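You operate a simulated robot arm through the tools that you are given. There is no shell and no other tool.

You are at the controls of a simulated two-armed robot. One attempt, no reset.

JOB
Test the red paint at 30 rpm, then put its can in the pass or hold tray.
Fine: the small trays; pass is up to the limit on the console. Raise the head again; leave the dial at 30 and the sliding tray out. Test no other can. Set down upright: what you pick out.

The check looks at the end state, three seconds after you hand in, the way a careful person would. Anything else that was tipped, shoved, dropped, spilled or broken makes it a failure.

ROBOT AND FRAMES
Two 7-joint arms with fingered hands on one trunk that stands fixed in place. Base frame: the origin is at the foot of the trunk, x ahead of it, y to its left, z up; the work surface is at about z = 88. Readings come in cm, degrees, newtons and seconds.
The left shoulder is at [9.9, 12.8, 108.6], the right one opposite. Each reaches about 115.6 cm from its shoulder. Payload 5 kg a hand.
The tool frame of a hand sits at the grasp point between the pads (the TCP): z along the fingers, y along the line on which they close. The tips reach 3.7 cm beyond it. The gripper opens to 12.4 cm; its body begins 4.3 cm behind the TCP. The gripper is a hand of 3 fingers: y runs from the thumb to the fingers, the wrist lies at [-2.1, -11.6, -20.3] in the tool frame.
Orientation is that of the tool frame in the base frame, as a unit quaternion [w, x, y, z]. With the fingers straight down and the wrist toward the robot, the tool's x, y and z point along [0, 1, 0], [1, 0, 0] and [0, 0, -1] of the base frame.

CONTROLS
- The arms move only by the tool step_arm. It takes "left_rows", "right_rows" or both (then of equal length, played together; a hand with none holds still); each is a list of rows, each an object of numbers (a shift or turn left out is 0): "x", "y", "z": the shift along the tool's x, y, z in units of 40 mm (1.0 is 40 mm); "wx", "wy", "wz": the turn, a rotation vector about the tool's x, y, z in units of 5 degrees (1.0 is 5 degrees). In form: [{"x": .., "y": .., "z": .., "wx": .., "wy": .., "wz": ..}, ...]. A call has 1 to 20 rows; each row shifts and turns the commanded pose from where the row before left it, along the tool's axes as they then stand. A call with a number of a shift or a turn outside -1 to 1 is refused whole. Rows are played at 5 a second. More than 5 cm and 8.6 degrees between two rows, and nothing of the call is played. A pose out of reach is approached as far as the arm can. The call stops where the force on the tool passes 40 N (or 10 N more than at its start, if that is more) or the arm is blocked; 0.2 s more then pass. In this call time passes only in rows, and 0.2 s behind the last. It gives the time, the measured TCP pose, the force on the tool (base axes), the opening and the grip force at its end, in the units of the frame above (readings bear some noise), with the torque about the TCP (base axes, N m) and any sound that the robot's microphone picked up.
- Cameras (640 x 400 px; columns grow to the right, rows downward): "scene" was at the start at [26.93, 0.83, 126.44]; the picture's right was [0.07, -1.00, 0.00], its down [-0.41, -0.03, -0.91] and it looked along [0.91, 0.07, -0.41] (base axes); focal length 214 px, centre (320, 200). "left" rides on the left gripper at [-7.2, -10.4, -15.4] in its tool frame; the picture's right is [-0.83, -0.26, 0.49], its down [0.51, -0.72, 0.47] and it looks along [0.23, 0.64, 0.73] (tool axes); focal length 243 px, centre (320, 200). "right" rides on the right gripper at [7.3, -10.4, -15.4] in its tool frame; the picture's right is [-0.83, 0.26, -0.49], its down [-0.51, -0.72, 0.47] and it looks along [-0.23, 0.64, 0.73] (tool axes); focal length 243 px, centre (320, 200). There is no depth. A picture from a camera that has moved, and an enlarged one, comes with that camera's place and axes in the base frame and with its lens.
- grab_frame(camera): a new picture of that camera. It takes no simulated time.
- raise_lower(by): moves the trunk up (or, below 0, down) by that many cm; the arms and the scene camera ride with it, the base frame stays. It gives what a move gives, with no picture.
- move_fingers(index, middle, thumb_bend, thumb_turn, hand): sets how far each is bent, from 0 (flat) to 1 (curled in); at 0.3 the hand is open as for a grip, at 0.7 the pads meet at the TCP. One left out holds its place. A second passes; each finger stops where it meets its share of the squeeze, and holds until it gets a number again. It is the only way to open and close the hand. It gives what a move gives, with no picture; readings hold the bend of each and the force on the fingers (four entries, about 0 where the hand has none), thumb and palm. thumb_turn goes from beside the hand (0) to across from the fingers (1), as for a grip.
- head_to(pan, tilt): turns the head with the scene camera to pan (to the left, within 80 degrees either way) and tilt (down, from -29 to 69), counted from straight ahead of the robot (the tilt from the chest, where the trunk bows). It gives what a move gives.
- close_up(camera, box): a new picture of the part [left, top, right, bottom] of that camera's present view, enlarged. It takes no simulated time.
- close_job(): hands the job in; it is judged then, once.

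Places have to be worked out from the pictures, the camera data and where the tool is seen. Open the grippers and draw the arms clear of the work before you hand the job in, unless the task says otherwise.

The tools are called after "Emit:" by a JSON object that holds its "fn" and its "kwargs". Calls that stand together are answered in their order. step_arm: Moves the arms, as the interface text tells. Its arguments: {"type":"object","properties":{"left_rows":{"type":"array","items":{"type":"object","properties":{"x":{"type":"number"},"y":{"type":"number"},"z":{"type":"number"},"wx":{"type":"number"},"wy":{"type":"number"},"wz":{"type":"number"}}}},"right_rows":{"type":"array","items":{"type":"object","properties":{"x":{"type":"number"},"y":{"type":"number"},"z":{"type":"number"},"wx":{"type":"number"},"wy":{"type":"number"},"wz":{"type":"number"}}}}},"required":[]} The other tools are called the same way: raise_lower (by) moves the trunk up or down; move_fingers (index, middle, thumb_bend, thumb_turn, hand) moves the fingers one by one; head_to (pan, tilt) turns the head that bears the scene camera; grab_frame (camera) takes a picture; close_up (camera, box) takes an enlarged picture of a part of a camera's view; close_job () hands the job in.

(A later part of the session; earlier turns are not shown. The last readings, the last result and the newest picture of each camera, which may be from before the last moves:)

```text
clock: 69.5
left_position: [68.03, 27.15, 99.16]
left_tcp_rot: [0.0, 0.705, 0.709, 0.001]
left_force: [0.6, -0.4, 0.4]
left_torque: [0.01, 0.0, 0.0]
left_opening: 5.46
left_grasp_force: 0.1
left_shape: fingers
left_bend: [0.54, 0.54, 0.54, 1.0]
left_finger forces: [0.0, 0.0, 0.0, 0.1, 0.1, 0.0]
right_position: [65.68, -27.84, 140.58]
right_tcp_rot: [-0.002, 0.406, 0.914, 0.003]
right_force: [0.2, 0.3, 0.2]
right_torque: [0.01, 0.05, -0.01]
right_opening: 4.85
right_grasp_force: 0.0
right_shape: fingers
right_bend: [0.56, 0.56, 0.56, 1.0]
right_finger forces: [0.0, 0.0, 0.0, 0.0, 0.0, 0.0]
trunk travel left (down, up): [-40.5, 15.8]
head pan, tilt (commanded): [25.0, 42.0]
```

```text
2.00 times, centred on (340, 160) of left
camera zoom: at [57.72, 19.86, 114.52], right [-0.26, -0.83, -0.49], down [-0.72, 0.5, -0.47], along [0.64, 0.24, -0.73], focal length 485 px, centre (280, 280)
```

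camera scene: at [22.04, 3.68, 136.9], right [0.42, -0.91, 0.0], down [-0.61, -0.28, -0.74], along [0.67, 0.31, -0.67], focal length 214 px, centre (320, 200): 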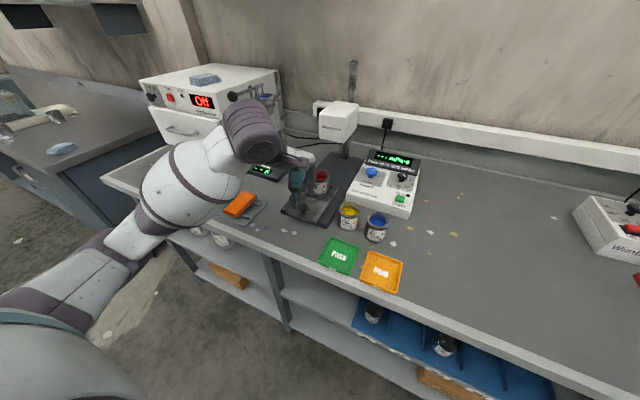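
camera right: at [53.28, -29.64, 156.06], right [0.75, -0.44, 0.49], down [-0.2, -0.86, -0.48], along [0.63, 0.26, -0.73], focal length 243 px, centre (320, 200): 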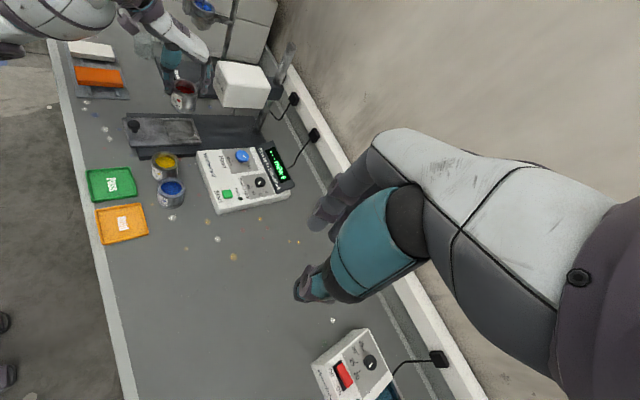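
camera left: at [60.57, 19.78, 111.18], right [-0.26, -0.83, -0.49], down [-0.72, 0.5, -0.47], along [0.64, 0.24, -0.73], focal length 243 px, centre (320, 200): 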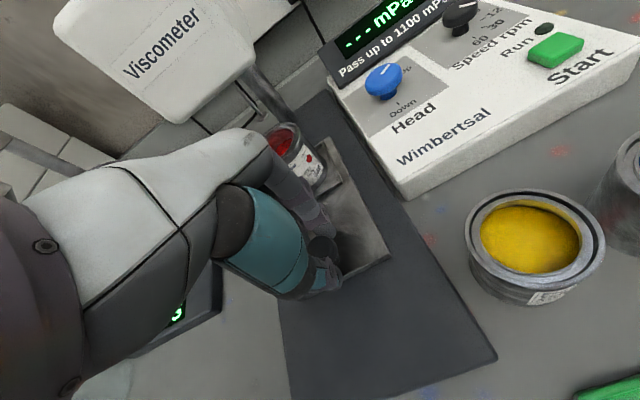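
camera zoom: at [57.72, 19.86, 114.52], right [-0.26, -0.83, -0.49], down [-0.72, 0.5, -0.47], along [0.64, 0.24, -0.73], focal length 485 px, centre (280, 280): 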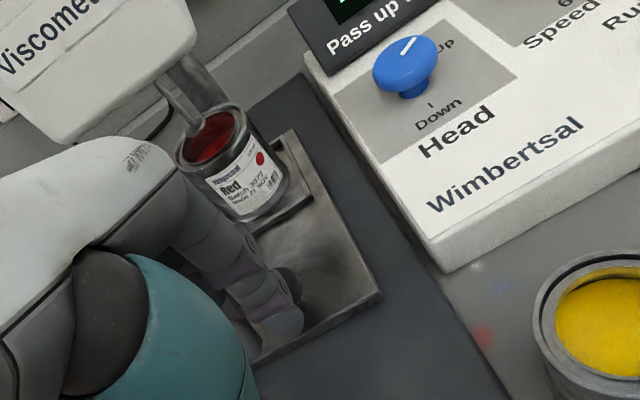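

The hand is behind the knob now. I pinch the fingers together, lower to knob height and push gently with their backs until the tray reaches its stop.

Emit:
{"fn": "move_fingers", "kwargs": {"hand": "left", "index": 0.68, "middle": 0.68, "thumb_bend": 0.68}}

Emit:
{"fn": "step_arm", "kwargs": {"left_rows": [{"z": 0.4}, {"z": 0.35}, {"y": 0.25}, {"y": 0.25}, {"y": 0.15}]}}

Emit:
{"fn": "close_up", "kwargs": {"camera": "right", "box": [130, 50, 260, 150]}}

```text
clock: 70.5
left_position: [68.18, 27.27, 99.26]
left_tcp_rot: [0.0, 0.706, 0.709, 0.002]
left_force: [0.5, 0.3, 0.6]
left_torque: [0.01, 0.01, 0.01]
left_opening: 1.33
left_grasp_force: 0.0
left_shape: fingers
left_bend: [0.68, 0.68, 0.68, 1.0]
left_finger forces: [0.0, 0.0, 0.0, 0.1, 0.1, 0.0]
right_position: [65.74, -27.96, 140.55]
right_tcp_rot: [-0.002, 0.407, 0.913, 0.003]
right_force: [-0.6, 0.3, 0.5]
right_torque: [-0.02, 0.01, 0.0]
right_opening: 4.86
right_grasp_force: 0.0
right_shape: fingers
right_bend: [0.56, 0.56, 0.56, 1.0]
right_finger forces: [0.0, 0.1, 0.1, 0.0, 0.0, 0.1]
trunk travel left (down, up): [-40.5, 15.8]
head pan, tilt (commanded): [25.0, 42.0]
```

```text
clock: 71.7
left_position: [70.71, 27.19, 96.15]
left_tcp_rot: [0.001, 0.706, 0.709, 0.001]
left_force: [0.5, -0.5, 0.2]
left_torque: [-0.01, 0.0, 0.01]
left_opening: 1.33
left_grasp_force: 0.1
left_shape: fingers
left_bend: [0.68, 0.68, 0.68, 1.0]
left_finger forces: [0.0, 0.0, 0.0, 0.0, 0.1, 0.0]
right_position: [65.81, -27.9, 140.53]
right_tcp_rot: [-0.003, 0.407, 0.914, 0.002]
right_force: [0.0, -0.2, -0.4]
right_torque: [0.01, 0.01, -0.01]
right_opening: 4.86
right_grasp_force: 0.0
right_shape: fingers
right_bend: [0.56, 0.56, 0.56, 1.0]
right_finger forces: [0.0, 0.0, 0.1, 0.0, 0.0, 0.1]
trunk travel left (down, up): [-40.5, 15.8]
head pan, tilt (commanded): [25.0, 42.0]
```

```text
4.00 times, centred on (195, 100) of right
camera zoom: at [53.32, -29.55, 156.06], right [0.75, -0.44, 0.49], down [-0.2, -0.86, -0.48], along [0.63, 0.26, -0.73], focal length 970 px, centre (820, 600)
```

zoom: 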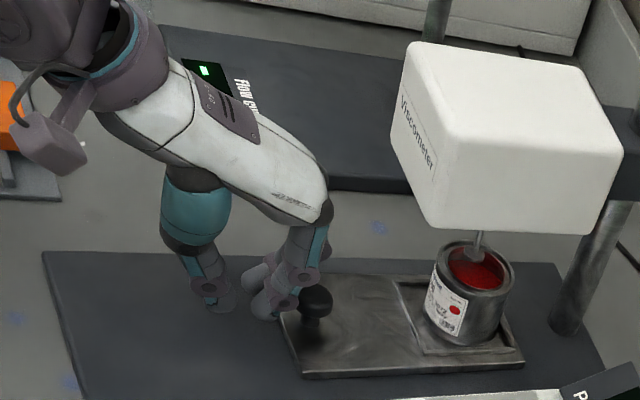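

The fingers are just touching the knob. I push on in 0.2–0.3 cm steps and watch the x-force for the stop.

Emit:
{"fn": "step_arm", "kwargs": {"left_rows": [{"y": 0.06}, {"y": 0.06}, {"y": 0.06}, {"y": 0.06}]}}

Emit:
{"fn": "close_up", "kwargs": {"camera": "right", "box": [170, 60, 260, 130]}}

```text
clock: 72.7
left_position: [71.65, 27.22, 96.29]
left_tcp_rot: [0.0, 0.705, 0.709, 0.001]
left_force: [-1.6, 2.6, 1.6]
left_torque: [0.04, 0.01, 0.07]
left_opening: 1.36
left_grasp_force: 1.3
left_shape: fingers
left_bend: [0.68, 0.69, 0.68, 1.0]
left_finger forces: [0.0, 2.7, 0.0, 0.0, 0.1, 0.1]
right_position: [65.77, -27.8, 140.59]
right_tcp_rot: [-0.003, 0.407, 0.913, 0.003]
right_force: [-0.3, -0.2, -0.2]
right_torque: [-0.02, -0.02, 0.01]
right_opening: 4.87
right_grasp_force: 0.0
right_shape: fingers
right_bend: [0.56, 0.56, 0.56, 1.0]
right_finger forces: [0.1, 0.1, 0.0, 0.0, 0.0, 0.0]
trunk travel left (down, up): [-40.5, 15.8]
head pan, tilt (commanded): [25.0, 42.0]
```

```text
5.71 times, centred on (215, 95) of right
camera zoom: at [53.28, -29.52, 156.08], right [0.75, -0.44, 0.49], down [-0.2, -0.86, -0.48], along [0.63, 0.26, -0.73], focal length 1386 px, centre (920, 800)
```

zoom: 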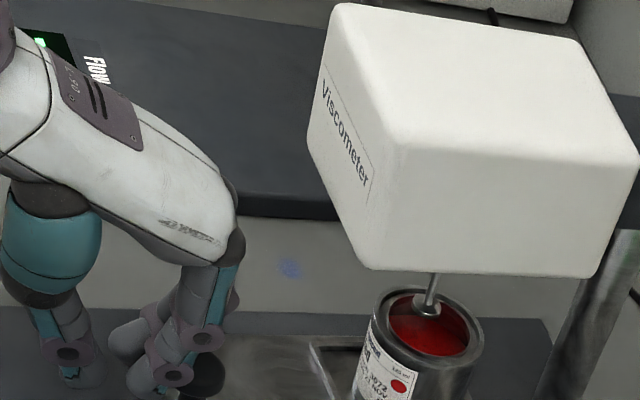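

Emit:
{"fn": "step_arm", "kwargs": {"left_rows": [{"y": 0.06}, {"y": 0.06}]}}

Emit:
{"fn": "close_up", "kwargs": {"camera": "right", "box": [170, 60, 260, 130]}}

Emit:
{"fn": "close_up", "kwargs": {"camera": "scene", "box": [295, 110, 365, 200]}}

```text
clock: 73.3
left_position: [72.01, 27.23, 96.38]
left_tcp_rot: [0.0, 0.706, 0.709, 0.002]
left_force: [-5.2, 3.7, 3.5]
left_torque: [0.07, 0.03, 0.11]
left_opening: 1.12
left_grasp_force: 3.1
left_shape: fingers
left_bend: [0.69, 0.7, 0.68, 1.0]
left_finger forces: [2.0, 5.1, 0.0, 0.1, 0.0, 0.0]
right_position: [65.69, -27.82, 140.55]
right_tcp_rot: [-0.002, 0.407, 0.913, 0.003]
right_force: [1.4, 0.6, 0.3]
right_torque: [-0.05, -0.04, 0.01]
right_opening: 4.87
right_grasp_force: 0.0
right_shape: fingers
right_bend: [0.56, 0.56, 0.56, 1.0]
right_finger forces: [0.1, 0.0, 0.0, 0.0, 0.1, 0.0]
trunk travel left (down, up): [-40.5, 15.8]
head pan, tilt (commanded): [25.0, 42.0]
```

```text
5.71 times, centred on (215, 95) of right
camera zoom: at [53.19, -29.52, 156.11], right [0.75, -0.44, 0.49], down [-0.2, -0.86, -0.48], along [0.63, 0.26, -0.73], focal length 1386 px, centre (920, 800)
```

zoom: 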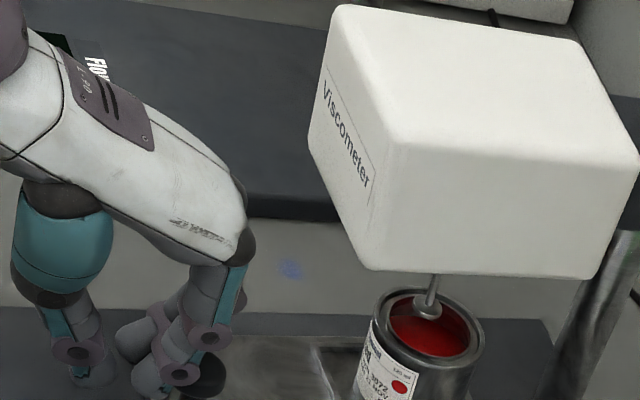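

```text
4.44 times, centred on (330, 155) of scene
camera zoom: at [21.93, 3.69, 136.92], right [0.42, -0.91, 0.0], down [-0.61, -0.28, -0.74], along [0.67, 0.31, -0.67], focal length 953 px, centre (276, 400)
```

zoom: 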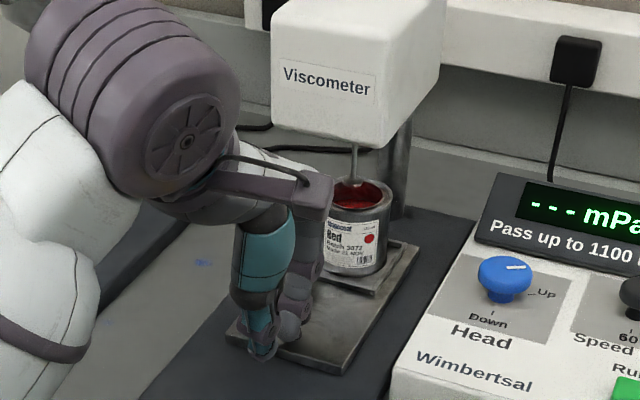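

The x-force rises to 5 N with no tray motion, so the tray is at its inner stop. The spindle hangs over the paint. I retract the left hand back, up and to the left.

Emit:
{"fn": "step_arm", "kwargs": {"left_rows": [{"y": -0.4}, {"y": -0.6}, {"y": -0.5, "z": -0.5}, {"z": -0.9}, {"z": -0.9}, {"z": -0.9, "x": 0.3}, {"z": -0.8, "x": 0.5}, {"z": -0.6, "x": 0.6}, {"x": 0.6}]}}

Emit:
{"fn": "grab_frame", "kwargs": {"camera": "scene"}}

Emit:
{"fn": "close_up", "kwargs": {"camera": "right", "box": [130, 50, 310, 190]}}

```text
clock: 75.3
left_position: [65.98, 35.33, 114.61]
left_tcp_rot: [0.001, 0.706, 0.708, 0.001]
left_force: [-0.5, 0.2, 0.1]
left_torque: [-0.02, 0.02, 0.02]
left_opening: 1.29
left_grasp_force: 0.1
left_shape: fingers
left_bend: [0.68, 0.68, 0.68, 1.0]
left_finger forces: [0.1, 0.0, 0.0, 0.0, 0.1, 0.0]
right_position: [65.82, -27.75, 140.47]
right_tcp_rot: [-0.001, 0.406, 0.914, 0.004]
right_force: [0.0, 0.9, 0.0]
right_torque: [-0.04, -0.02, -0.01]
right_opening: 4.88
right_grasp_force: 0.2
right_shape: fingers
right_bend: [0.56, 0.56, 0.56, 1.0]
right_finger forces: [0.0, 0.0, 0.0, 0.0, 0.2, 0.1]
trunk travel left (down, up): [-40.5, 15.8]
head pan, tilt (commanded): [25.0, 42.0]
```

```text
taken
camera scene: at [22.02, 3.77, 136.9], right [0.42, -0.91, 0.0], down [-0.61, -0.28, -0.74], along [0.67, 0.31, -0.67], focal length 214 px, centre (320, 200)
```

scene: 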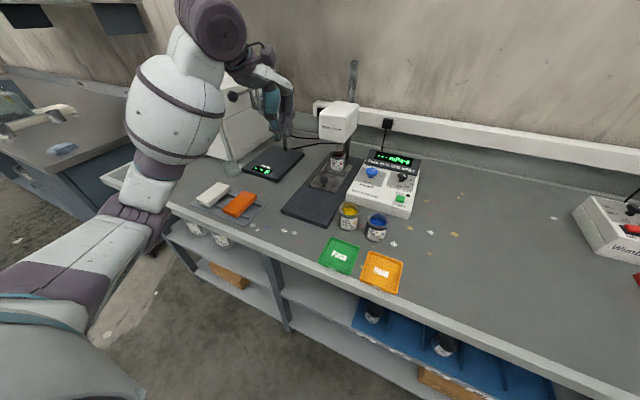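

```text
2.86 times, centred on (220, 120) of right
camera zoom: at [53.29, -29.43, 156.09], right [0.75, -0.44, 0.49], down [-0.2, -0.86, -0.48], along [0.63, 0.26, -0.73], focal length 693 px, centre (606, 429)
```

zoom: 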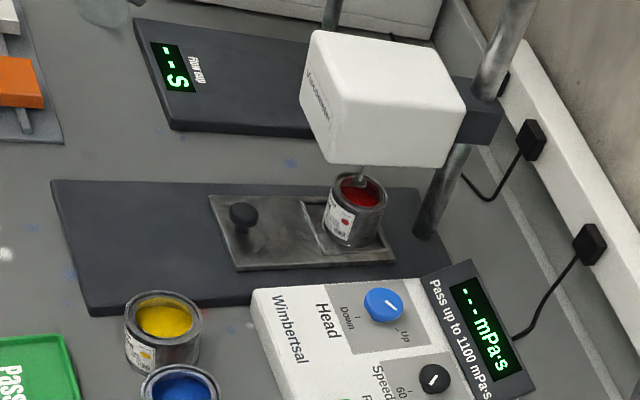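

The tray is in and the spindle is over the red paint. Now the right hand goes to the blue Head knob at (85.9, 13.7). I fly it over at safe height with a 5.4 cm opening.

Emit:
{"fn": "step_arm", "kwargs": {"right_rows": [{"x": 0.335, "y": 0.82, "z": 0.5}, {"x": 0.335, "y": 0.82, "z": 0.5}, {"x": 0.335, "y": 0.82, "z": 0.5}, {"x": 0.335, "y": 0.82, "z": 0.5}, {"x": 0.335, "y": 0.82, "z": 0.5}, {"x": 0.335, "y": 0.82, "z": 0.5}, {"x": 0.335, "y": 0.82, "z": 0.5}, {"x": 0.335, "y": 0.82, "z": 0.5}, {"x": 0.335, "y": 0.82, "z": 0.5}, {"x": 0.335, "y": 0.82, "z": 0.5}, {"x": 0.335, "y": 0.82, "z": 0.5}, {"x": 0.335, "y": 0.82, "z": 0.5}, {"x": 0.335, "y": 0.82, "z": 0.5}]}}

Emit:
{"fn": "move_fingers", "kwargs": {"hand": "right", "index": 0.535, "middle": 0.535, "thumb_bend": 0.535}}

Emit:
{"fn": "grab_frame", "kwargs": {"camera": "right"}}

Emit:
{"fn": "grab_frame", "kwargs": {"camera": "scene"}}

```text
clock: 78.1
left_position: [66.07, 35.2, 114.54]
left_tcp_rot: [-0.001, 0.705, 0.709, 0.0]
left_force: [0.2, 0.0, -0.6]
left_torque: [-0.06, 0.03, -0.01]
left_opening: 1.3
left_grasp_force: 0.1
left_shape: fingers
left_bend: [0.68, 0.68, 0.68, 1.0]
left_finger forces: [0.0, 0.1, 0.0, 0.0, 0.0, 0.0]
right_position: [86.03, 14.0, 114.68]
right_tcp_rot: [-0.001, 0.407, 0.914, 0.003]
right_force: [0.7, 0.0, -0.5]
right_torque: [-0.03, 0.01, 0.0]
right_opening: 4.88
right_grasp_force: 0.1
right_shape: fingers
right_bend: [0.56, 0.56, 0.56, 1.0]
right_finger forces: [0.1, 0.1, 0.0, 0.0, 0.0, 0.0]
trunk travel left (down, up): [-40.5, 15.8]
head pan, tilt (commanded): [25.0, 42.0]
```

```text
clock: 79.1
left_position: [65.94, 35.22, 114.56]
left_tcp_rot: [0.0, 0.706, 0.709, 0.001]
left_force: [0.4, 0.6, -0.4]
left_torque: [-0.04, 0.01, 0.0]
left_opening: 1.28
left_grasp_force: 0.0
left_shape: fingers
left_bend: [0.68, 0.68, 0.68, 1.0]
left_finger forces: [0.1, 0.1, 0.0, 0.0, 0.1, 0.0]
right_position: [85.86, 13.64, 114.69]
right_tcp_rot: [-0.002, 0.406, 0.914, 0.003]
right_force: [-0.1, -0.5, 0.0]
right_torque: [0.01, -0.02, -0.04]
right_opening: 5.75
right_grasp_force: 0.1
right_shape: fingers
right_bend: [0.53, 0.53, 0.53, 1.0]
right_finger forces: [0.0, 0.0, 0.1, 0.1, 0.0, 0.0]
trunk travel left (down, up): [-40.5, 15.8]
head pan, tilt (commanded): [25.0, 42.0]
```

```text
taken
camera right: at [73.39, 12.07, 130.35], right [0.75, -0.44, 0.49], down [-0.2, -0.86, -0.48], along [0.63, 0.26, -0.73], focal length 243 px, centre (320, 200)
```

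right: 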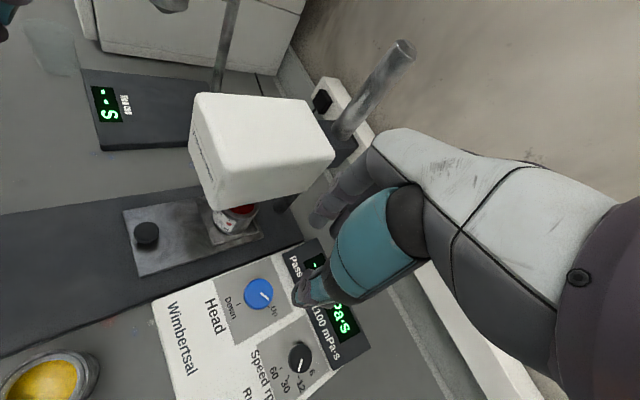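

```text
taken
camera scene: at [22.05, 3.7, 136.89], right [0.42, -0.91, 0.0], down [-0.61, -0.28, -0.74], along [0.67, 0.31, -0.67], focal length 214 px, centre (320, 200)
```

scene: 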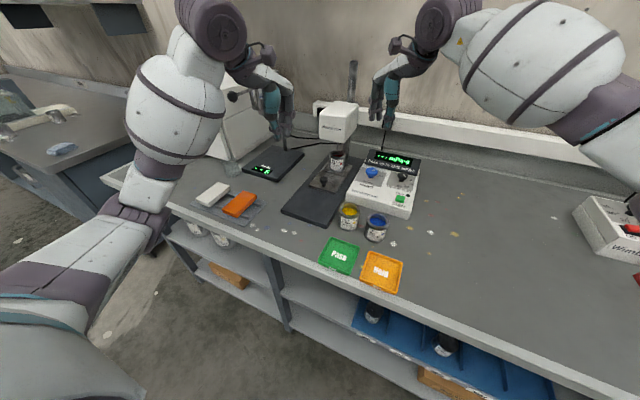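

The right hand is over the blue knob; the camera gives (86.0, 13.5). I aim the head for a better view of the console and descend to z ≈ 100.

Emit:
{"fn": "head_to", "kwargs": {"pan": 10, "tilt": 34}}

Emit:
{"fn": "step_arm", "kwargs": {"right_rows": [{"z": 0.7}, {"z": 0.8}, {"z": 0.8}, {"z": 0.7}, {"z": 0.6}]}}

Emit:
{"fn": "grab_frame", "kwargs": {"camera": "scene"}}

Emit:
{"fn": "close_up", "kwargs": {"camera": "right", "box": [180, 160, 400, 380]}}

Emit:
{"fn": "grab_frame", "kwargs": {"camera": "left"}}

```text
clock: 79.9
left_position: [65.97, 35.28, 114.71]
left_tcp_rot: [0.0, 0.705, 0.709, 0.001]
left_force: [-0.2, -0.5, 0.6]
left_torque: [-0.01, -0.01, 0.0]
left_opening: 1.28
left_grasp_force: 0.0
left_shape: fingers
left_bend: [0.68, 0.68, 0.68, 1.0]
left_finger forces: [0.0, 0.1, 0.0, 0.1, 0.0, 0.0]
right_position: [85.76, 13.75, 114.86]
right_tcp_rot: [-0.002, 0.407, 0.914, 0.003]
right_force: [0.8, 0.1, 0.1]
right_torque: [0.01, -0.06, 0.0]
right_opening: 5.76
right_grasp_force: 0.1
right_shape: fingers
right_bend: [0.53, 0.53, 0.53, 1.0]
right_finger forces: [0.0, 0.1, 0.0, 0.1, 0.1, 0.1]
trunk travel left (down, up): [-40.5, 15.8]
head pan, tilt (commanded): [10.0, 34.0]
```

```text
clock: 81.1
left_position: [65.98, 35.17, 114.74]
left_tcp_rot: [-0.001, 0.705, 0.709, 0.0]
left_force: [0.4, 0.4, 0.3]
left_torque: [-0.03, -0.03, 0.0]
left_opening: 1.32
left_grasp_force: 0.0
left_shape: fingers
left_bend: [0.68, 0.68, 0.68, 1.0]
left_finger forces: [0.0, 0.1, 0.1, 0.0, 0.0, 0.0]
right_position: [85.89, 13.81, 100.3]
right_tcp_rot: [-0.001, 0.407, 0.913, 0.003]
right_force: [-0.3, -0.1, -0.4]
right_torque: [0.02, 0.01, -0.01]
right_opening: 5.77
right_grasp_force: 0.0
right_shape: fingers
right_bend: [0.53, 0.53, 0.53, 1.0]
right_finger forces: [0.0, 0.0, 0.0, 0.0, 0.0, 0.0]
trunk travel left (down, up): [-40.5, 15.8]
head pan, tilt (commanded): [10.0, 34.0]
```

```text
taken
camera scene: at [23.23, 1.67, 138.09], right [0.17, -0.98, 0.0], down [-0.55, -0.1, -0.83], along [0.82, 0.14, -0.56], focal length 214 px, centre (320, 200)
```

scene: 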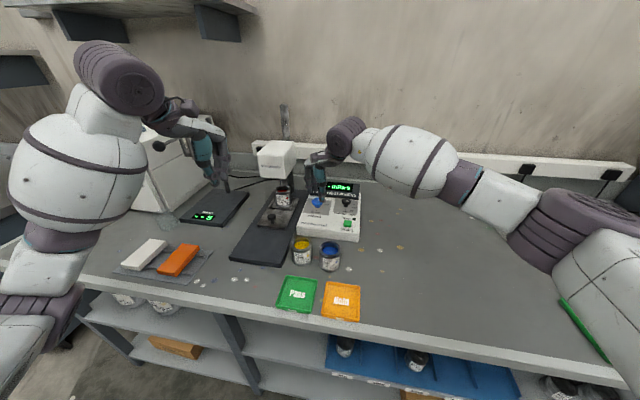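

```text
1.82 times, centred on (290, 270) of right
camera zoom: at [73.4, 12.15, 115.86], right [0.75, -0.45, 0.49], down [-0.2, -0.86, -0.48], along [0.63, 0.26, -0.73], focal length 441 px, centre (374, 73)
```

zoom: 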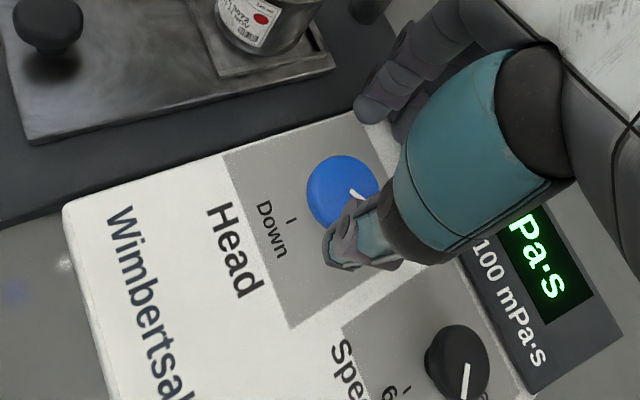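

```text
taken
camera left: at [55.71, 27.8, 129.99], right [-0.26, -0.83, -0.49], down [-0.72, 0.5, -0.47], along [0.64, 0.24, -0.73], focal length 243 px, centre (320, 200)
```

left: 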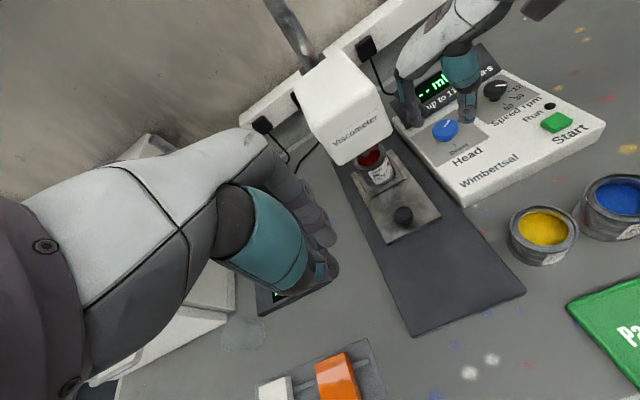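

The knob is at (86.05, 13.6) and the TCP at (85.9, 13.8), so it is well aligned. I lower to straddle it, then check from the left camera.

Emit:
{"fn": "step_arm", "kwargs": {"right_rows": [{"z": 0.35, "x": -0.05}, {"z": 0.35}, {"z": 0.25}]}}

Emit:
{"fn": "close_up", "kwargs": {"camera": "left", "box": [340, 20, 560, 200]}}

Emit:
{"fn": "close_up", "kwargs": {"camera": "right", "box": [180, 160, 400, 380]}}

```text
clock: 81.9
left_position: [65.96, 35.08, 114.66]
left_tcp_rot: [-0.001, 0.705, 0.709, 0.001]
left_force: [0.5, 0.5, -0.2]
left_torque: [-0.01, 0.0, 0.01]
left_opening: 1.32
left_grasp_force: 0.0
left_shape: fingers
left_bend: [0.68, 0.68, 0.68, 1.0]
left_finger forces: [0.0, 0.1, 0.1, 0.1, 0.0, 0.1]
right_position: [86.0, 13.57, 96.64]
right_tcp_rot: [-0.002, 0.406, 0.914, 0.003]
right_force: [0.0, 0.3, -0.2]
right_torque: [0.02, 0.02, -0.04]
right_opening: 5.79
right_grasp_force: 0.1
right_shape: fingers
right_bend: [0.53, 0.53, 0.53, 1.0]
right_finger forces: [0.0, 0.1, 0.0, 0.1, 0.0, 0.0]
trunk travel left (down, up): [-40.5, 15.8]
head pan, tilt (commanded): [10.0, 34.0]
```

```text
2.22 times, centred on (450, 110) of left
camera zoom: at [55.67, 27.8, 130.01], right [-0.26, -0.83, -0.49], down [-0.72, 0.5, -0.47], along [0.64, 0.24, -0.73], focal length 539 px, centre (31, 400)
```

zoom: 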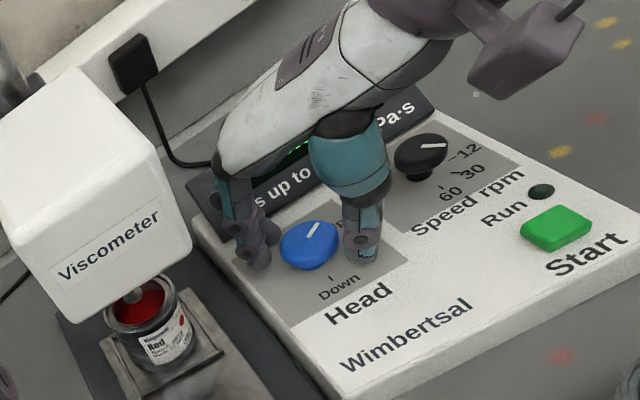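

```text
1.82 times, centred on (290, 270) of right
camera zoom: at [73.48, 11.98, 112.11], right [0.75, -0.44, 0.49], down [-0.2, -0.86, -0.48], along [0.63, 0.26, -0.73], focal length 441 px, centre (374, 73)
```

zoom: 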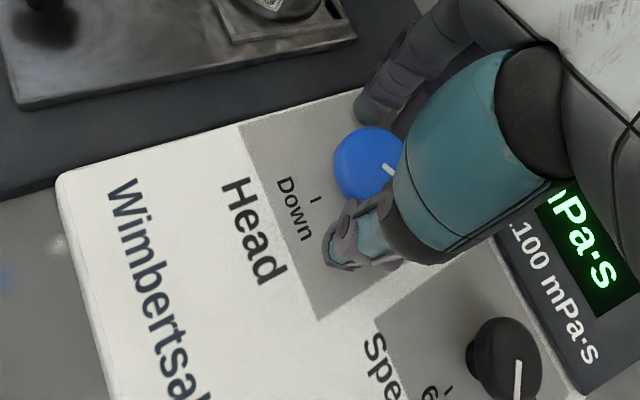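

The knob is between the fingers and thumb with good clearance to the display and head. I grip it.

Emit:
{"fn": "move_fingers", "kwargs": {"hand": "right", "index": 0.67, "middle": 0.67, "thumb_bend": 0.67}}

Emit:
{"fn": "close_up", "kwargs": {"camera": "left", "box": [340, 20, 560, 200]}}

```text
clock: 82.9
left_position: [66.09, 35.21, 114.69]
left_tcp_rot: [0.0, 0.706, 0.709, 0.001]
left_force: [0.3, 0.1, -0.8]
left_torque: [-0.01, 0.0, -0.03]
left_opening: 1.27
left_grasp_force: 0.0
left_shape: fingers
left_bend: [0.68, 0.68, 0.68, 1.0]
left_finger forces: [0.0, 0.0, 0.0, 0.1, 0.0, 0.1]
right_position: [85.98, 13.48, 96.58]
right_tcp_rot: [-0.002, 0.407, 0.913, 0.003]
right_force: [0.9, 0.1, -3.6]
right_torque: [-0.05, -0.01, -0.01]
right_opening: 3.96
right_grasp_force: 11.5
right_shape: fingers
right_bend: [0.61, 0.63, 0.6, 1.0]
right_finger forces: [7.1, 4.7, 0.0, 0.0, 11.3, 0.1]
trunk travel left (down, up): [-40.5, 15.8]
head pan, tilt (commanded): [10.0, 34.0]
```

```text
2.22 times, centred on (450, 110) of left
camera zoom: at [55.72, 27.81, 129.98], right [-0.26, -0.83, -0.49], down [-0.72, 0.5, -0.47], along [0.64, 0.24, -0.73], focal length 539 px, centre (31, 400)
```

zoom: 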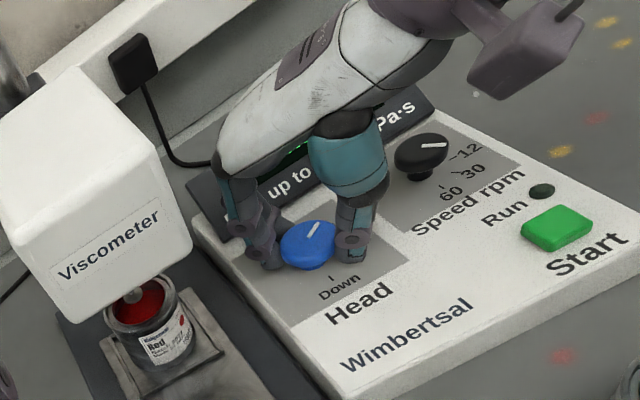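

The grip holds at about 11 N. I turn the knob 55° clockwise and watch whether the hand or head reacts.

Emit:
{"fn": "step_arm", "kwargs": {"right_rows": [{"wz": 1}, {"wz": 1}, {"wz": 1}, {"wz": 1}, {"wz": 1}, {"wz": 1}, {"wz": 1}, {"wz": 1}, {"wz": 1}, {"wz": 1}, {"wz": 1}]}}

Emit:
{"fn": "close_up", "kwargs": {"camera": "left", "box": [300, 20, 560, 220]}}

Emit:
{"fn": "close_up", "kwargs": {"camera": "scene", "box": [240, 100, 380, 250]}}

Emit:
{"fn": "close_up", "kwargs": {"camera": "right", "box": [100, 60, 400, 380]}}

```text
clock: 85.3
left_position: [66.12, 35.09, 114.59]
left_tcp_rot: [0.0, 0.706, 0.708, 0.0]
left_force: [0.1, -1.3, 0.3]
left_torque: [-0.01, -0.01, 0.01]
left_opening: 1.29
left_grasp_force: 0.1
left_shape: fingers
left_bend: [0.68, 0.68, 0.68, 1.0]
left_finger forces: [0.1, 0.0, 0.0, 0.1, 0.0, 0.0]
right_position: [86.16, 13.57, 96.56]
right_tcp_rot: [-0.004, 0.783, 0.622, 0.002]
right_force: [4.0, -1.7, -7.0]
right_torque: [-0.06, -0.1, 0.05]
right_opening: 3.95
right_grasp_force: 11.0
right_shape: fingers
right_bend: [0.61, 0.63, 0.6, 1.0]
right_finger forces: [8.3, 5.6, 0.1, 0.0, 9.5, 0.1]
trunk travel left (down, up): [-40.5, 15.8]
head pan, tilt (commanded): [10.0, 34.0]
```

```text
2.00 times, centred on (430, 120) of left
camera zoom: at [55.79, 27.83, 129.95], right [-0.26, -0.83, -0.49], down [-0.72, 0.5, -0.47], along [0.64, 0.24, -0.73], focal length 485 px, centre (100, 360)
```

zoom: 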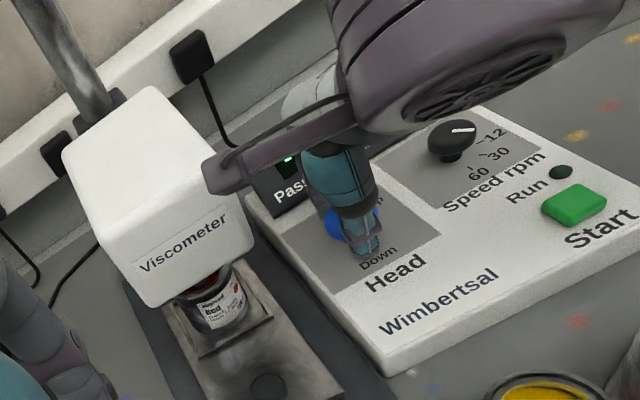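

```text
2.67 times, centred on (310, 175) of scene
camera zoom: at [23.32, 1.7, 138.08], right [0.17, -0.98, 0.0], down [-0.55, -0.1, -0.83], along [0.82, 0.14, -0.56], focal length 572 px, centre (347, 267)
```

zoom: 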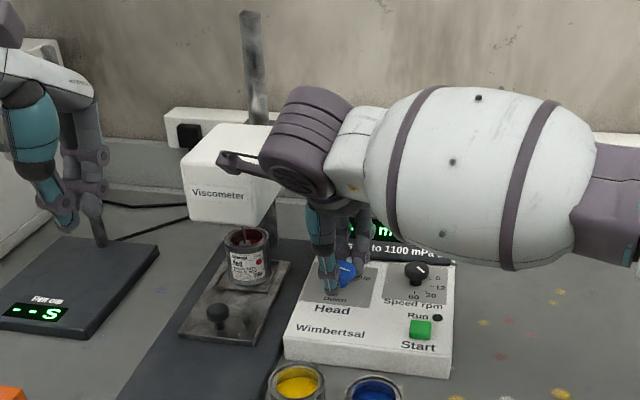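

```text
1.25 times, centred on (250, 220) of right
camera zoom: at [77.69, 23.01, 112.18], right [0.07, -0.87, 0.49], down [-0.82, -0.33, -0.47], along [0.57, -0.37, -0.74], focal length 303 px, centre (408, 175)
```

zoom: 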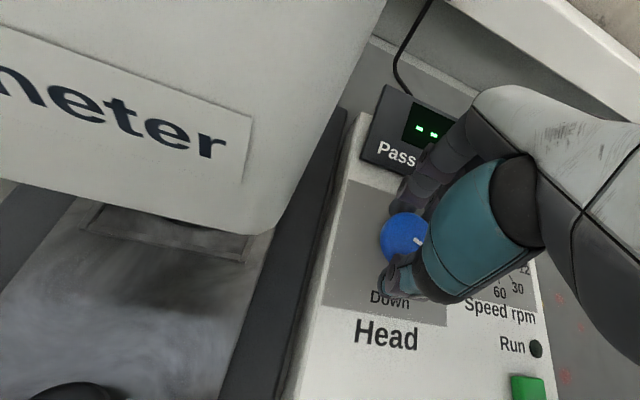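

The right hand's camera bracket is now close to the viscometer head, so I stop here. I release and look at the knob before regrasping.

Emit:
{"fn": "move_fingers", "kwargs": {"hand": "right", "index": 0.535, "middle": 0.535, "thumb_bend": 0.535}}

Emit:
{"fn": "close_up", "kwargs": {"camera": "right", "box": [200, 160, 400, 340]}}

Emit:
{"fn": "close_up", "kwargs": {"camera": "scene", "box": [300, 180, 370, 250]}}

Emit:
{"fn": "close_up", "kwargs": {"camera": "left", "box": [330, 60, 480, 170]}}

```text
clock: 86.3
left_position: [65.95, 35.14, 114.63]
left_tcp_rot: [0.0, 0.705, 0.709, 0.001]
left_force: [-0.3, -0.3, 0.0]
left_torque: [-0.01, 0.01, 0.01]
left_opening: 1.31
left_grasp_force: 0.1
left_shape: fingers
left_bend: [0.68, 0.68, 0.68, 1.0]
left_finger forces: [0.0, 0.1, 0.0, 0.1, 0.0, 0.0]
right_position: [86.01, 13.72, 96.67]
right_tcp_rot: [-0.004, 0.783, 0.622, 0.002]
right_force: [1.0, 1.0, -0.4]
right_torque: [0.0, 0.0, 0.0]
right_opening: 5.77
right_grasp_force: 0.0
right_shape: fingers
right_bend: [0.53, 0.53, 0.53, 1.0]
right_finger forces: [0.0, 0.1, 0.0, 0.1, 0.1, 0.1]
trunk travel left (down, up): [-40.5, 15.8]
head pan, tilt (commanded): [10.0, 34.0]
```

```text
2.22 times, centred on (300, 250) of right
camera zoom: at [77.56, 23.01, 112.27], right [0.07, -0.87, 0.49], down [-0.82, -0.33, -0.47], along [0.57, -0.36, -0.74], focal length 539 px, centre (364, 89)
```

zoom: 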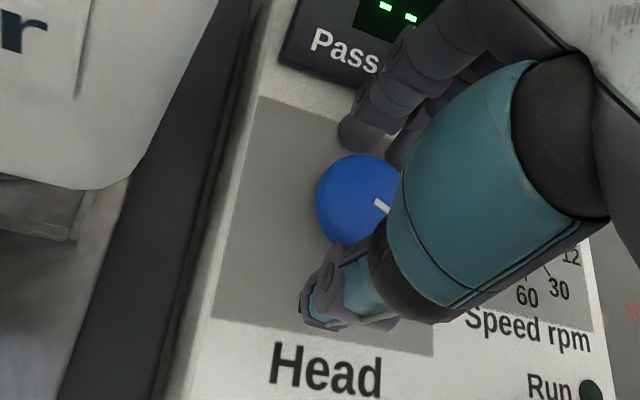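

```text
5.71 times, centred on (335, 215) of scene
camera zoom: at [23.2, 1.68, 138.1], right [0.17, -0.98, 0.0], down [-0.55, -0.1, -0.83], along [0.82, 0.14, -0.56], focal length 1226 px, centre (234, 114)
```

zoom: 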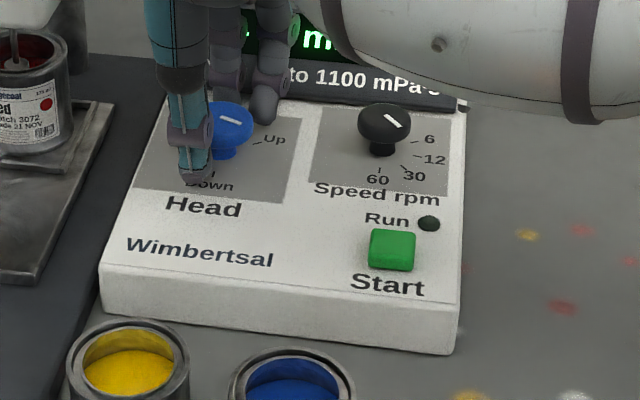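

```text
3.64 times, centred on (405, 115) of left
camera zoom: at [55.68, 27.81, 130.0], right [-0.26, -0.83, -0.49], down [-0.72, 0.5, -0.47], along [0.64, 0.24, -0.73], focal length 882 px, centre (11, 509)
```

zoom: 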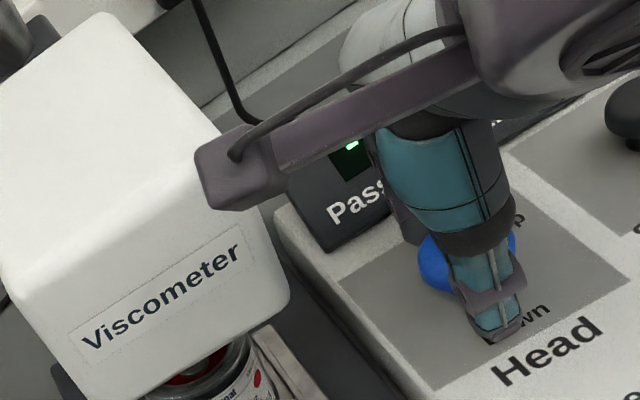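

The blue pointer has moved to about halfway between Up and Down and the head is still up. I raise clear, turn back to the start yaw, and lower to regrasp.

Emit:
{"fn": "step_arm", "kwargs": {"right_rows": [{"z": -0.5}, {"z": -0.5}, {"wz": -1}, {"wz": -1}, {"wz": -1}, {"wz": -1}, {"wz": -1}, {"wz": -1}, {"wz": -1}, {"wz": -1}, {"wz": -1}, {"wz": -1}, {"wz": -1}]}}

Emit:
{"fn": "close_up", "kwargs": {"camera": "left", "box": [340, 20, 560, 200]}}

Emit:
{"fn": "close_up", "kwargs": {"camera": "right", "box": [180, 160, 400, 380]}}

```text
clock: 89.1
left_position: [65.95, 35.19, 114.63]
left_tcp_rot: [-0.001, 0.705, 0.709, 0.001]
left_force: [0.3, -0.1, 0.7]
left_torque: [0.01, 0.0, -0.02]
left_opening: 1.29
left_grasp_force: 0.0
left_shape: fingers
left_bend: [0.68, 0.68, 0.68, 1.0]
left_finger forces: [0.0, 0.0, 0.0, 0.1, 0.0, 0.0]
right_position: [85.99, 13.65, 100.58]
right_tcp_rot: [-0.003, 0.406, 0.914, 0.003]
right_force: [-0.2, -0.3, 0.3]
right_torque: [0.03, 0.01, -0.01]
right_opening: 5.75
right_grasp_force: 0.0
right_shape: fingers
right_bend: [0.53, 0.53, 0.53, 1.0]
right_finger forces: [0.0, 0.1, 0.0, 0.0, 0.0, 0.0]
trunk travel left (down, up): [-40.5, 15.8]
head pan, tilt (commanded): [10.0, 34.0]
```

```text
2.22 times, centred on (450, 110) of left
camera zoom: at [55.7, 27.79, 130.0], right [-0.26, -0.83, -0.49], down [-0.72, 0.5, -0.47], along [0.64, 0.24, -0.73], focal length 539 px, centre (31, 400)
```

zoom: 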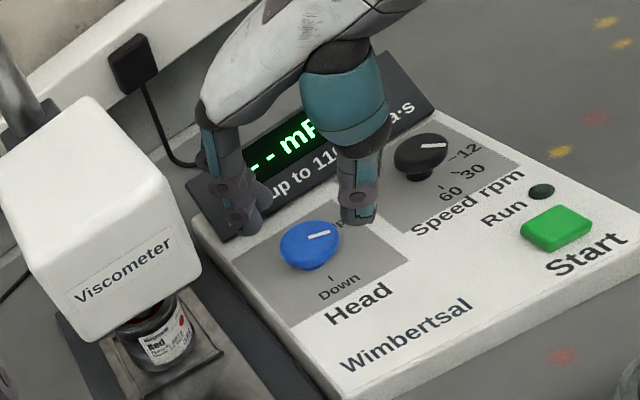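

```text
1.82 times, centred on (290, 270) of right
camera zoom: at [73.53, 11.96, 116.13], right [0.75, -0.44, 0.49], down [-0.2, -0.86, -0.48], along [0.63, 0.26, -0.73], focal length 441 px, centre (374, 73)
```

zoom: 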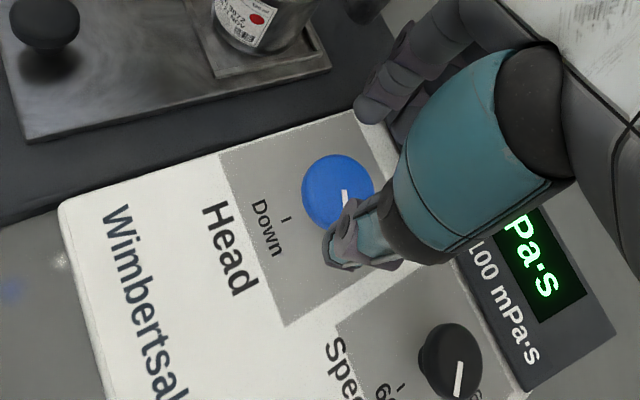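

The head seems to have moved relative to the can. I take a wider look at the viscometer.

Emit:
{"fn": "close_up", "kwargs": {"camera": "scene", "box": [240, 110, 380, 250]}}

Emit:
{"fn": "grab_frame", "kwargs": {"camera": "right"}}

Emit:
{"fn": "grab_frame", "kwargs": {"camera": "left"}}

```text
2.86 times, centred on (310, 180) of scene
camera zoom: at [23.22, 1.66, 138.1], right [0.17, -0.98, 0.0], down [-0.55, -0.1, -0.83], along [0.82, 0.14, -0.56], focal length 613 px, centre (349, 257)
```

zoom: 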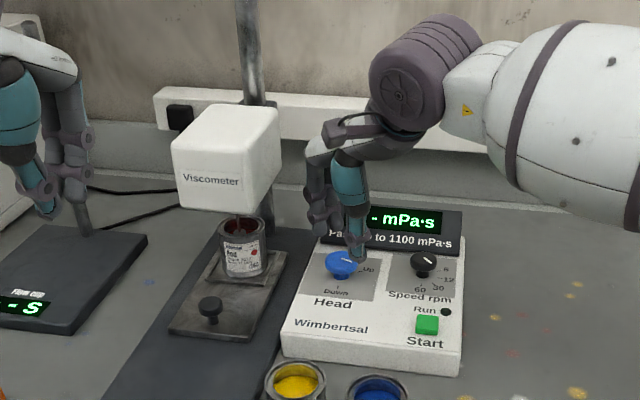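

```text
taken
camera right: at [73.53, 11.96, 116.13], right [0.75, -0.44, 0.49], down [-0.2, -0.86, -0.48], along [0.63, 0.26, -0.73], focal length 243 px, centre (320, 200)
```

right: 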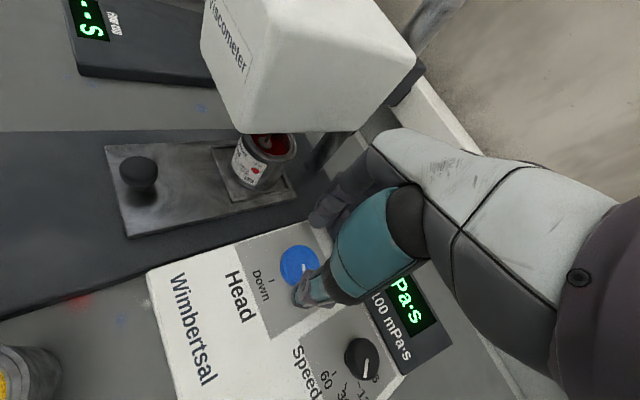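

```text
taken
camera left: at [55.7, 27.79, 130.0], right [-0.26, -0.83, -0.49], down [-0.72, 0.5, -0.47], along [0.64, 0.24, -0.73], focal length 243 px, centre (320, 200)
```

left: 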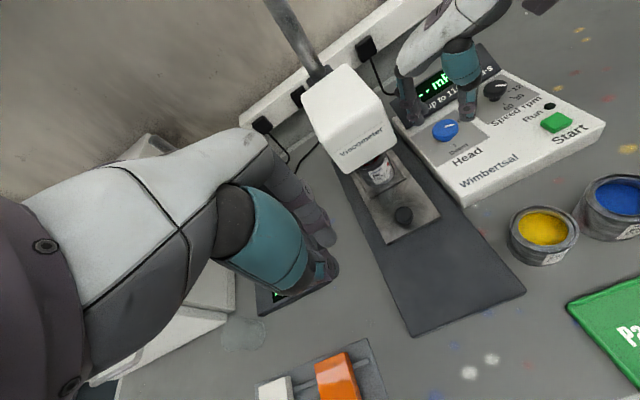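

The head is now a couple of centimetres lower. I wait a second to see whether it is still moving or follows the knob angle.

Emit:
{"fn": "step_arm", "kwargs": {"right_rows": [{"z": 0}, {"z": 0}, {"z": 0}, {"z": 0}, {"z": 0}]}}

Emit:
{"fn": "close_up", "kwargs": {"camera": "scene", "box": [240, 110, 380, 250]}}

Emit:
{"fn": "close_up", "kwargs": {"camera": "right", "box": [100, 0, 440, 300]}}

```text
clock: 90.3
left_position: [65.95, 35.21, 114.71]
left_tcp_rot: [0.001, 0.706, 0.708, 0.002]
left_force: [0.6, 0.1, -1.6]
left_torque: [-0.01, 0.01, 0.01]
left_opening: 1.27
left_grasp_force: 0.1
left_shape: fingers
left_bend: [0.68, 0.68, 0.68, 1.0]
left_finger forces: [0.1, 0.1, 0.1, 0.1, 0.0, 0.2]
right_position: [86.07, 13.69, 100.69]
right_tcp_rot: [-0.002, 0.406, 0.914, 0.003]
right_force: [-0.6, 0.2, -0.2]
right_torque: [0.02, 0.02, -0.01]
right_opening: 5.75
right_grasp_force: 0.0
right_shape: fingers
right_bend: [0.53, 0.53, 0.53, 1.0]
right_finger forces: [0.0, 0.1, 0.0, 0.0, 0.0, 0.1]
trunk travel left (down, up): [-40.5, 15.8]
head pan, tilt (commanded): [10.0, 34.0]
```

```text
2.86 times, centred on (310, 180) of scene
camera zoom: at [23.18, 1.68, 138.1], right [0.17, -0.98, 0.0], down [-0.55, -0.1, -0.83], along [0.82, 0.14, -0.56], focal length 613 px, centre (349, 257)
```

zoom: 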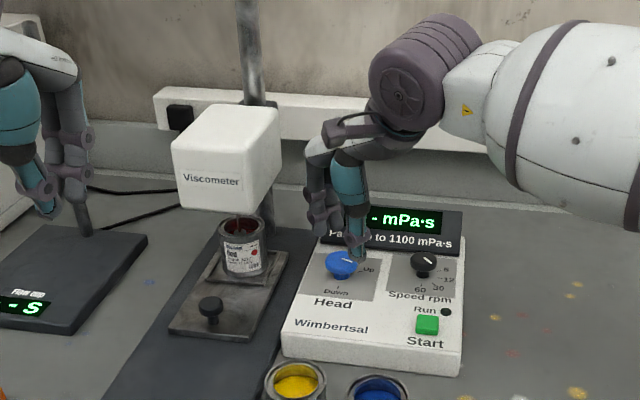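

```text
1.33 times, centred on (270, 150) of right
camera zoom: at [73.49, 12.01, 116.17], right [0.75, -0.44, 0.49], down [-0.2, -0.86, -0.48], along [0.63, 0.26, -0.73], focal length 324 px, centre (387, 267)
```

zoom: 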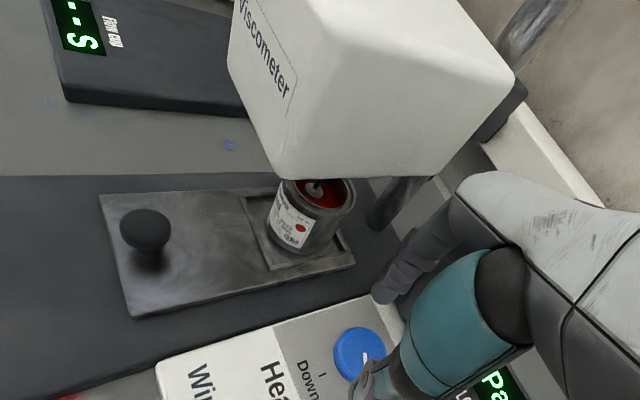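

The head holds still part-way down, so it follows the knob angle, and the spindle is entering the can cleanly. I lower again and regrasp the knob to finish the turn to Down.

Emit:
{"fn": "step_arm", "kwargs": {"right_rows": [{"z": 0.4}, {"z": 0.4}, {"z": 0.22}]}}

Emit:
{"fn": "move_fingers", "kwargs": {"hand": "right", "index": 0.67, "middle": 0.67, "thumb_bend": 0.67}}

Emit:
{"fn": "close_up", "kwargs": {"camera": "left", "box": [340, 20, 560, 200]}}

```text
clock: 91.1
left_position: [65.89, 35.17, 114.67]
left_tcp_rot: [0.0, 0.705, 0.709, 0.001]
left_force: [0.0, -0.2, -0.1]
left_torque: [0.01, 0.0, -0.01]
left_opening: 1.27
left_grasp_force: 0.0
left_shape: fingers
left_bend: [0.68, 0.68, 0.68, 1.0]
left_finger forces: [0.1, 0.0, 0.0, 0.1, 0.1, 0.1]
right_position: [86.02, 13.67, 96.6]
right_tcp_rot: [-0.002, 0.407, 0.913, 0.003]
right_force: [-0.1, 0.6, -0.2]
right_torque: [-0.03, -0.05, 0.05]
right_opening: 5.78
right_grasp_force: 0.1
right_shape: fingers
right_bend: [0.53, 0.53, 0.53, 1.0]
right_finger forces: [0.1, 0.0, 0.0, 0.0, 0.0, 0.0]
trunk travel left (down, up): [-40.5, 15.8]
head pan, tilt (commanded): [10.0, 34.0]
```

```text
clock: 92.1
left_position: [65.95, 35.15, 114.66]
left_tcp_rot: [-0.001, 0.705, 0.709, 0.001]
left_force: [0.9, -0.5, 0.0]
left_torque: [0.01, 0.02, 0.0]
left_opening: 1.29
left_grasp_force: 0.1
left_shape: fingers
left_bend: [0.68, 0.68, 0.68, 1.0]
left_finger forces: [0.0, 0.1, 0.0, 0.1, 0.0, 0.1]
right_position: [85.96, 13.65, 96.64]
right_tcp_rot: [-0.002, 0.406, 0.914, 0.004]
right_force: [0.3, -0.8, -3.5]
right_torque: [-0.04, 0.08, -0.01]
right_opening: 3.88
right_grasp_force: 11.7
right_shape: fingers
right_bend: [0.61, 0.63, 0.6, 1.0]
right_finger forces: [6.7, 4.4, 0.0, 0.1, 11.5, 0.0]
trunk travel left (down, up): [-40.5, 15.8]
head pan, tilt (commanded): [10.0, 34.0]
```

```text
2.22 times, centred on (450, 110) of left
camera zoom: at [55.71, 27.81, 129.99], right [-0.26, -0.83, -0.49], down [-0.72, 0.5, -0.47], along [0.64, 0.24, -0.73], focal length 539 px, centre (31, 400)
```

zoom: 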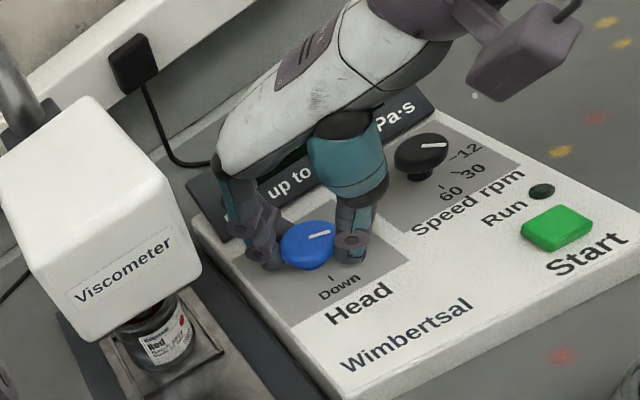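

Regrasped. I turn another 50° and check the bracket clearance and the head.

Emit:
{"fn": "step_arm", "kwargs": {"right_rows": [{"wz": 1}, {"wz": 1}, {"wz": 1}, {"wz": 1}, {"wz": 1}, {"wz": 1}, {"wz": 1}, {"wz": 1}, {"wz": 1}, {"wz": 1}]}}

Emit:
{"fn": "close_up", "kwargs": {"camera": "left", "box": [290, 40, 490, 200]}}

Emit:
{"fn": "close_up", "kwargs": {"camera": "scene", "box": [240, 110, 380, 250]}}

Emit:
{"fn": "grab_frame", "kwargs": {"camera": "right"}}

```text
clock: 94.3
left_position: [66.09, 35.14, 114.63]
left_tcp_rot: [-0.001, 0.705, 0.709, 0.001]
left_force: [-0.5, 0.2, -0.3]
left_torque: [-0.03, 0.03, 0.0]
left_opening: 1.27
left_grasp_force: 0.0
left_shape: fingers
left_bend: [0.68, 0.68, 0.68, 1.0]
left_finger forces: [0.0, 0.0, 0.1, 0.0, 0.1, 0.0]
right_position: [86.14, 13.71, 96.45]
right_tcp_rot: [-0.003, 0.755, 0.655, 0.002]
right_force: [3.1, -1.4, -5.7]
right_torque: [-0.02, -0.13, 0.05]
right_opening: 3.88
right_grasp_force: 11.3
right_shape: fingers
right_bend: [0.61, 0.63, 0.6, 1.0]
right_finger forces: [7.9, 5.0, 0.0, 0.1, 9.8, 0.0]
trunk travel left (down, up): [-40.5, 15.8]
head pan, tilt (commanded): [10.0, 34.0]
```

```text
2.50 times, centred on (390, 120) of left
camera zoom: at [55.78, 27.82, 129.95], right [-0.26, -0.83, -0.49], down [-0.72, 0.5, -0.47], along [0.64, 0.24, -0.73], focal length 606 px, centre (145, 400)
```

zoom: 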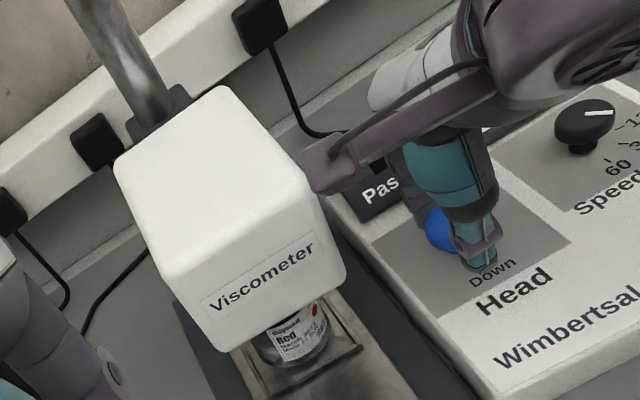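

```text
2.86 times, centred on (310, 180) of scene
camera zoom: at [23.31, 1.69, 138.08], right [0.17, -0.98, 0.0], down [-0.55, -0.1, -0.83], along [0.82, 0.14, -0.56], focal length 613 px, centre (349, 257)
```

zoom: 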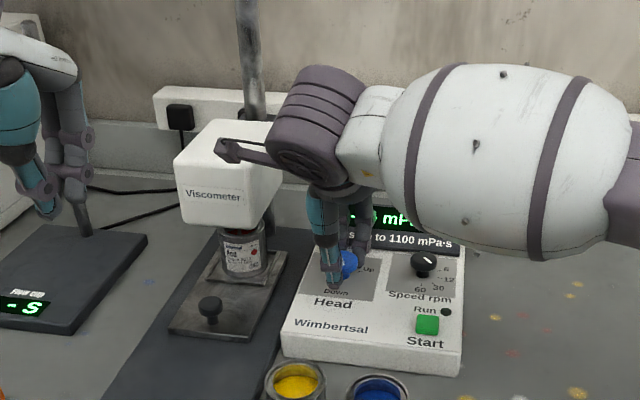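

```text
taken
camera right: at [76.87, 22.25, 112.11], right [0.14, -0.86, 0.49], down [-0.79, -0.4, -0.47], along [0.6, -0.31, -0.74], focal length 243 px, centre (320, 200)
```

right: 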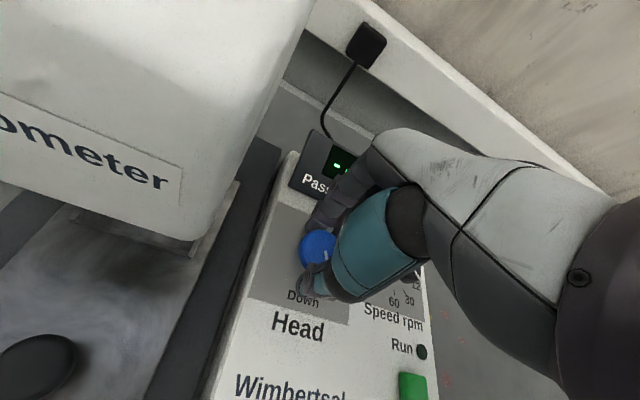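

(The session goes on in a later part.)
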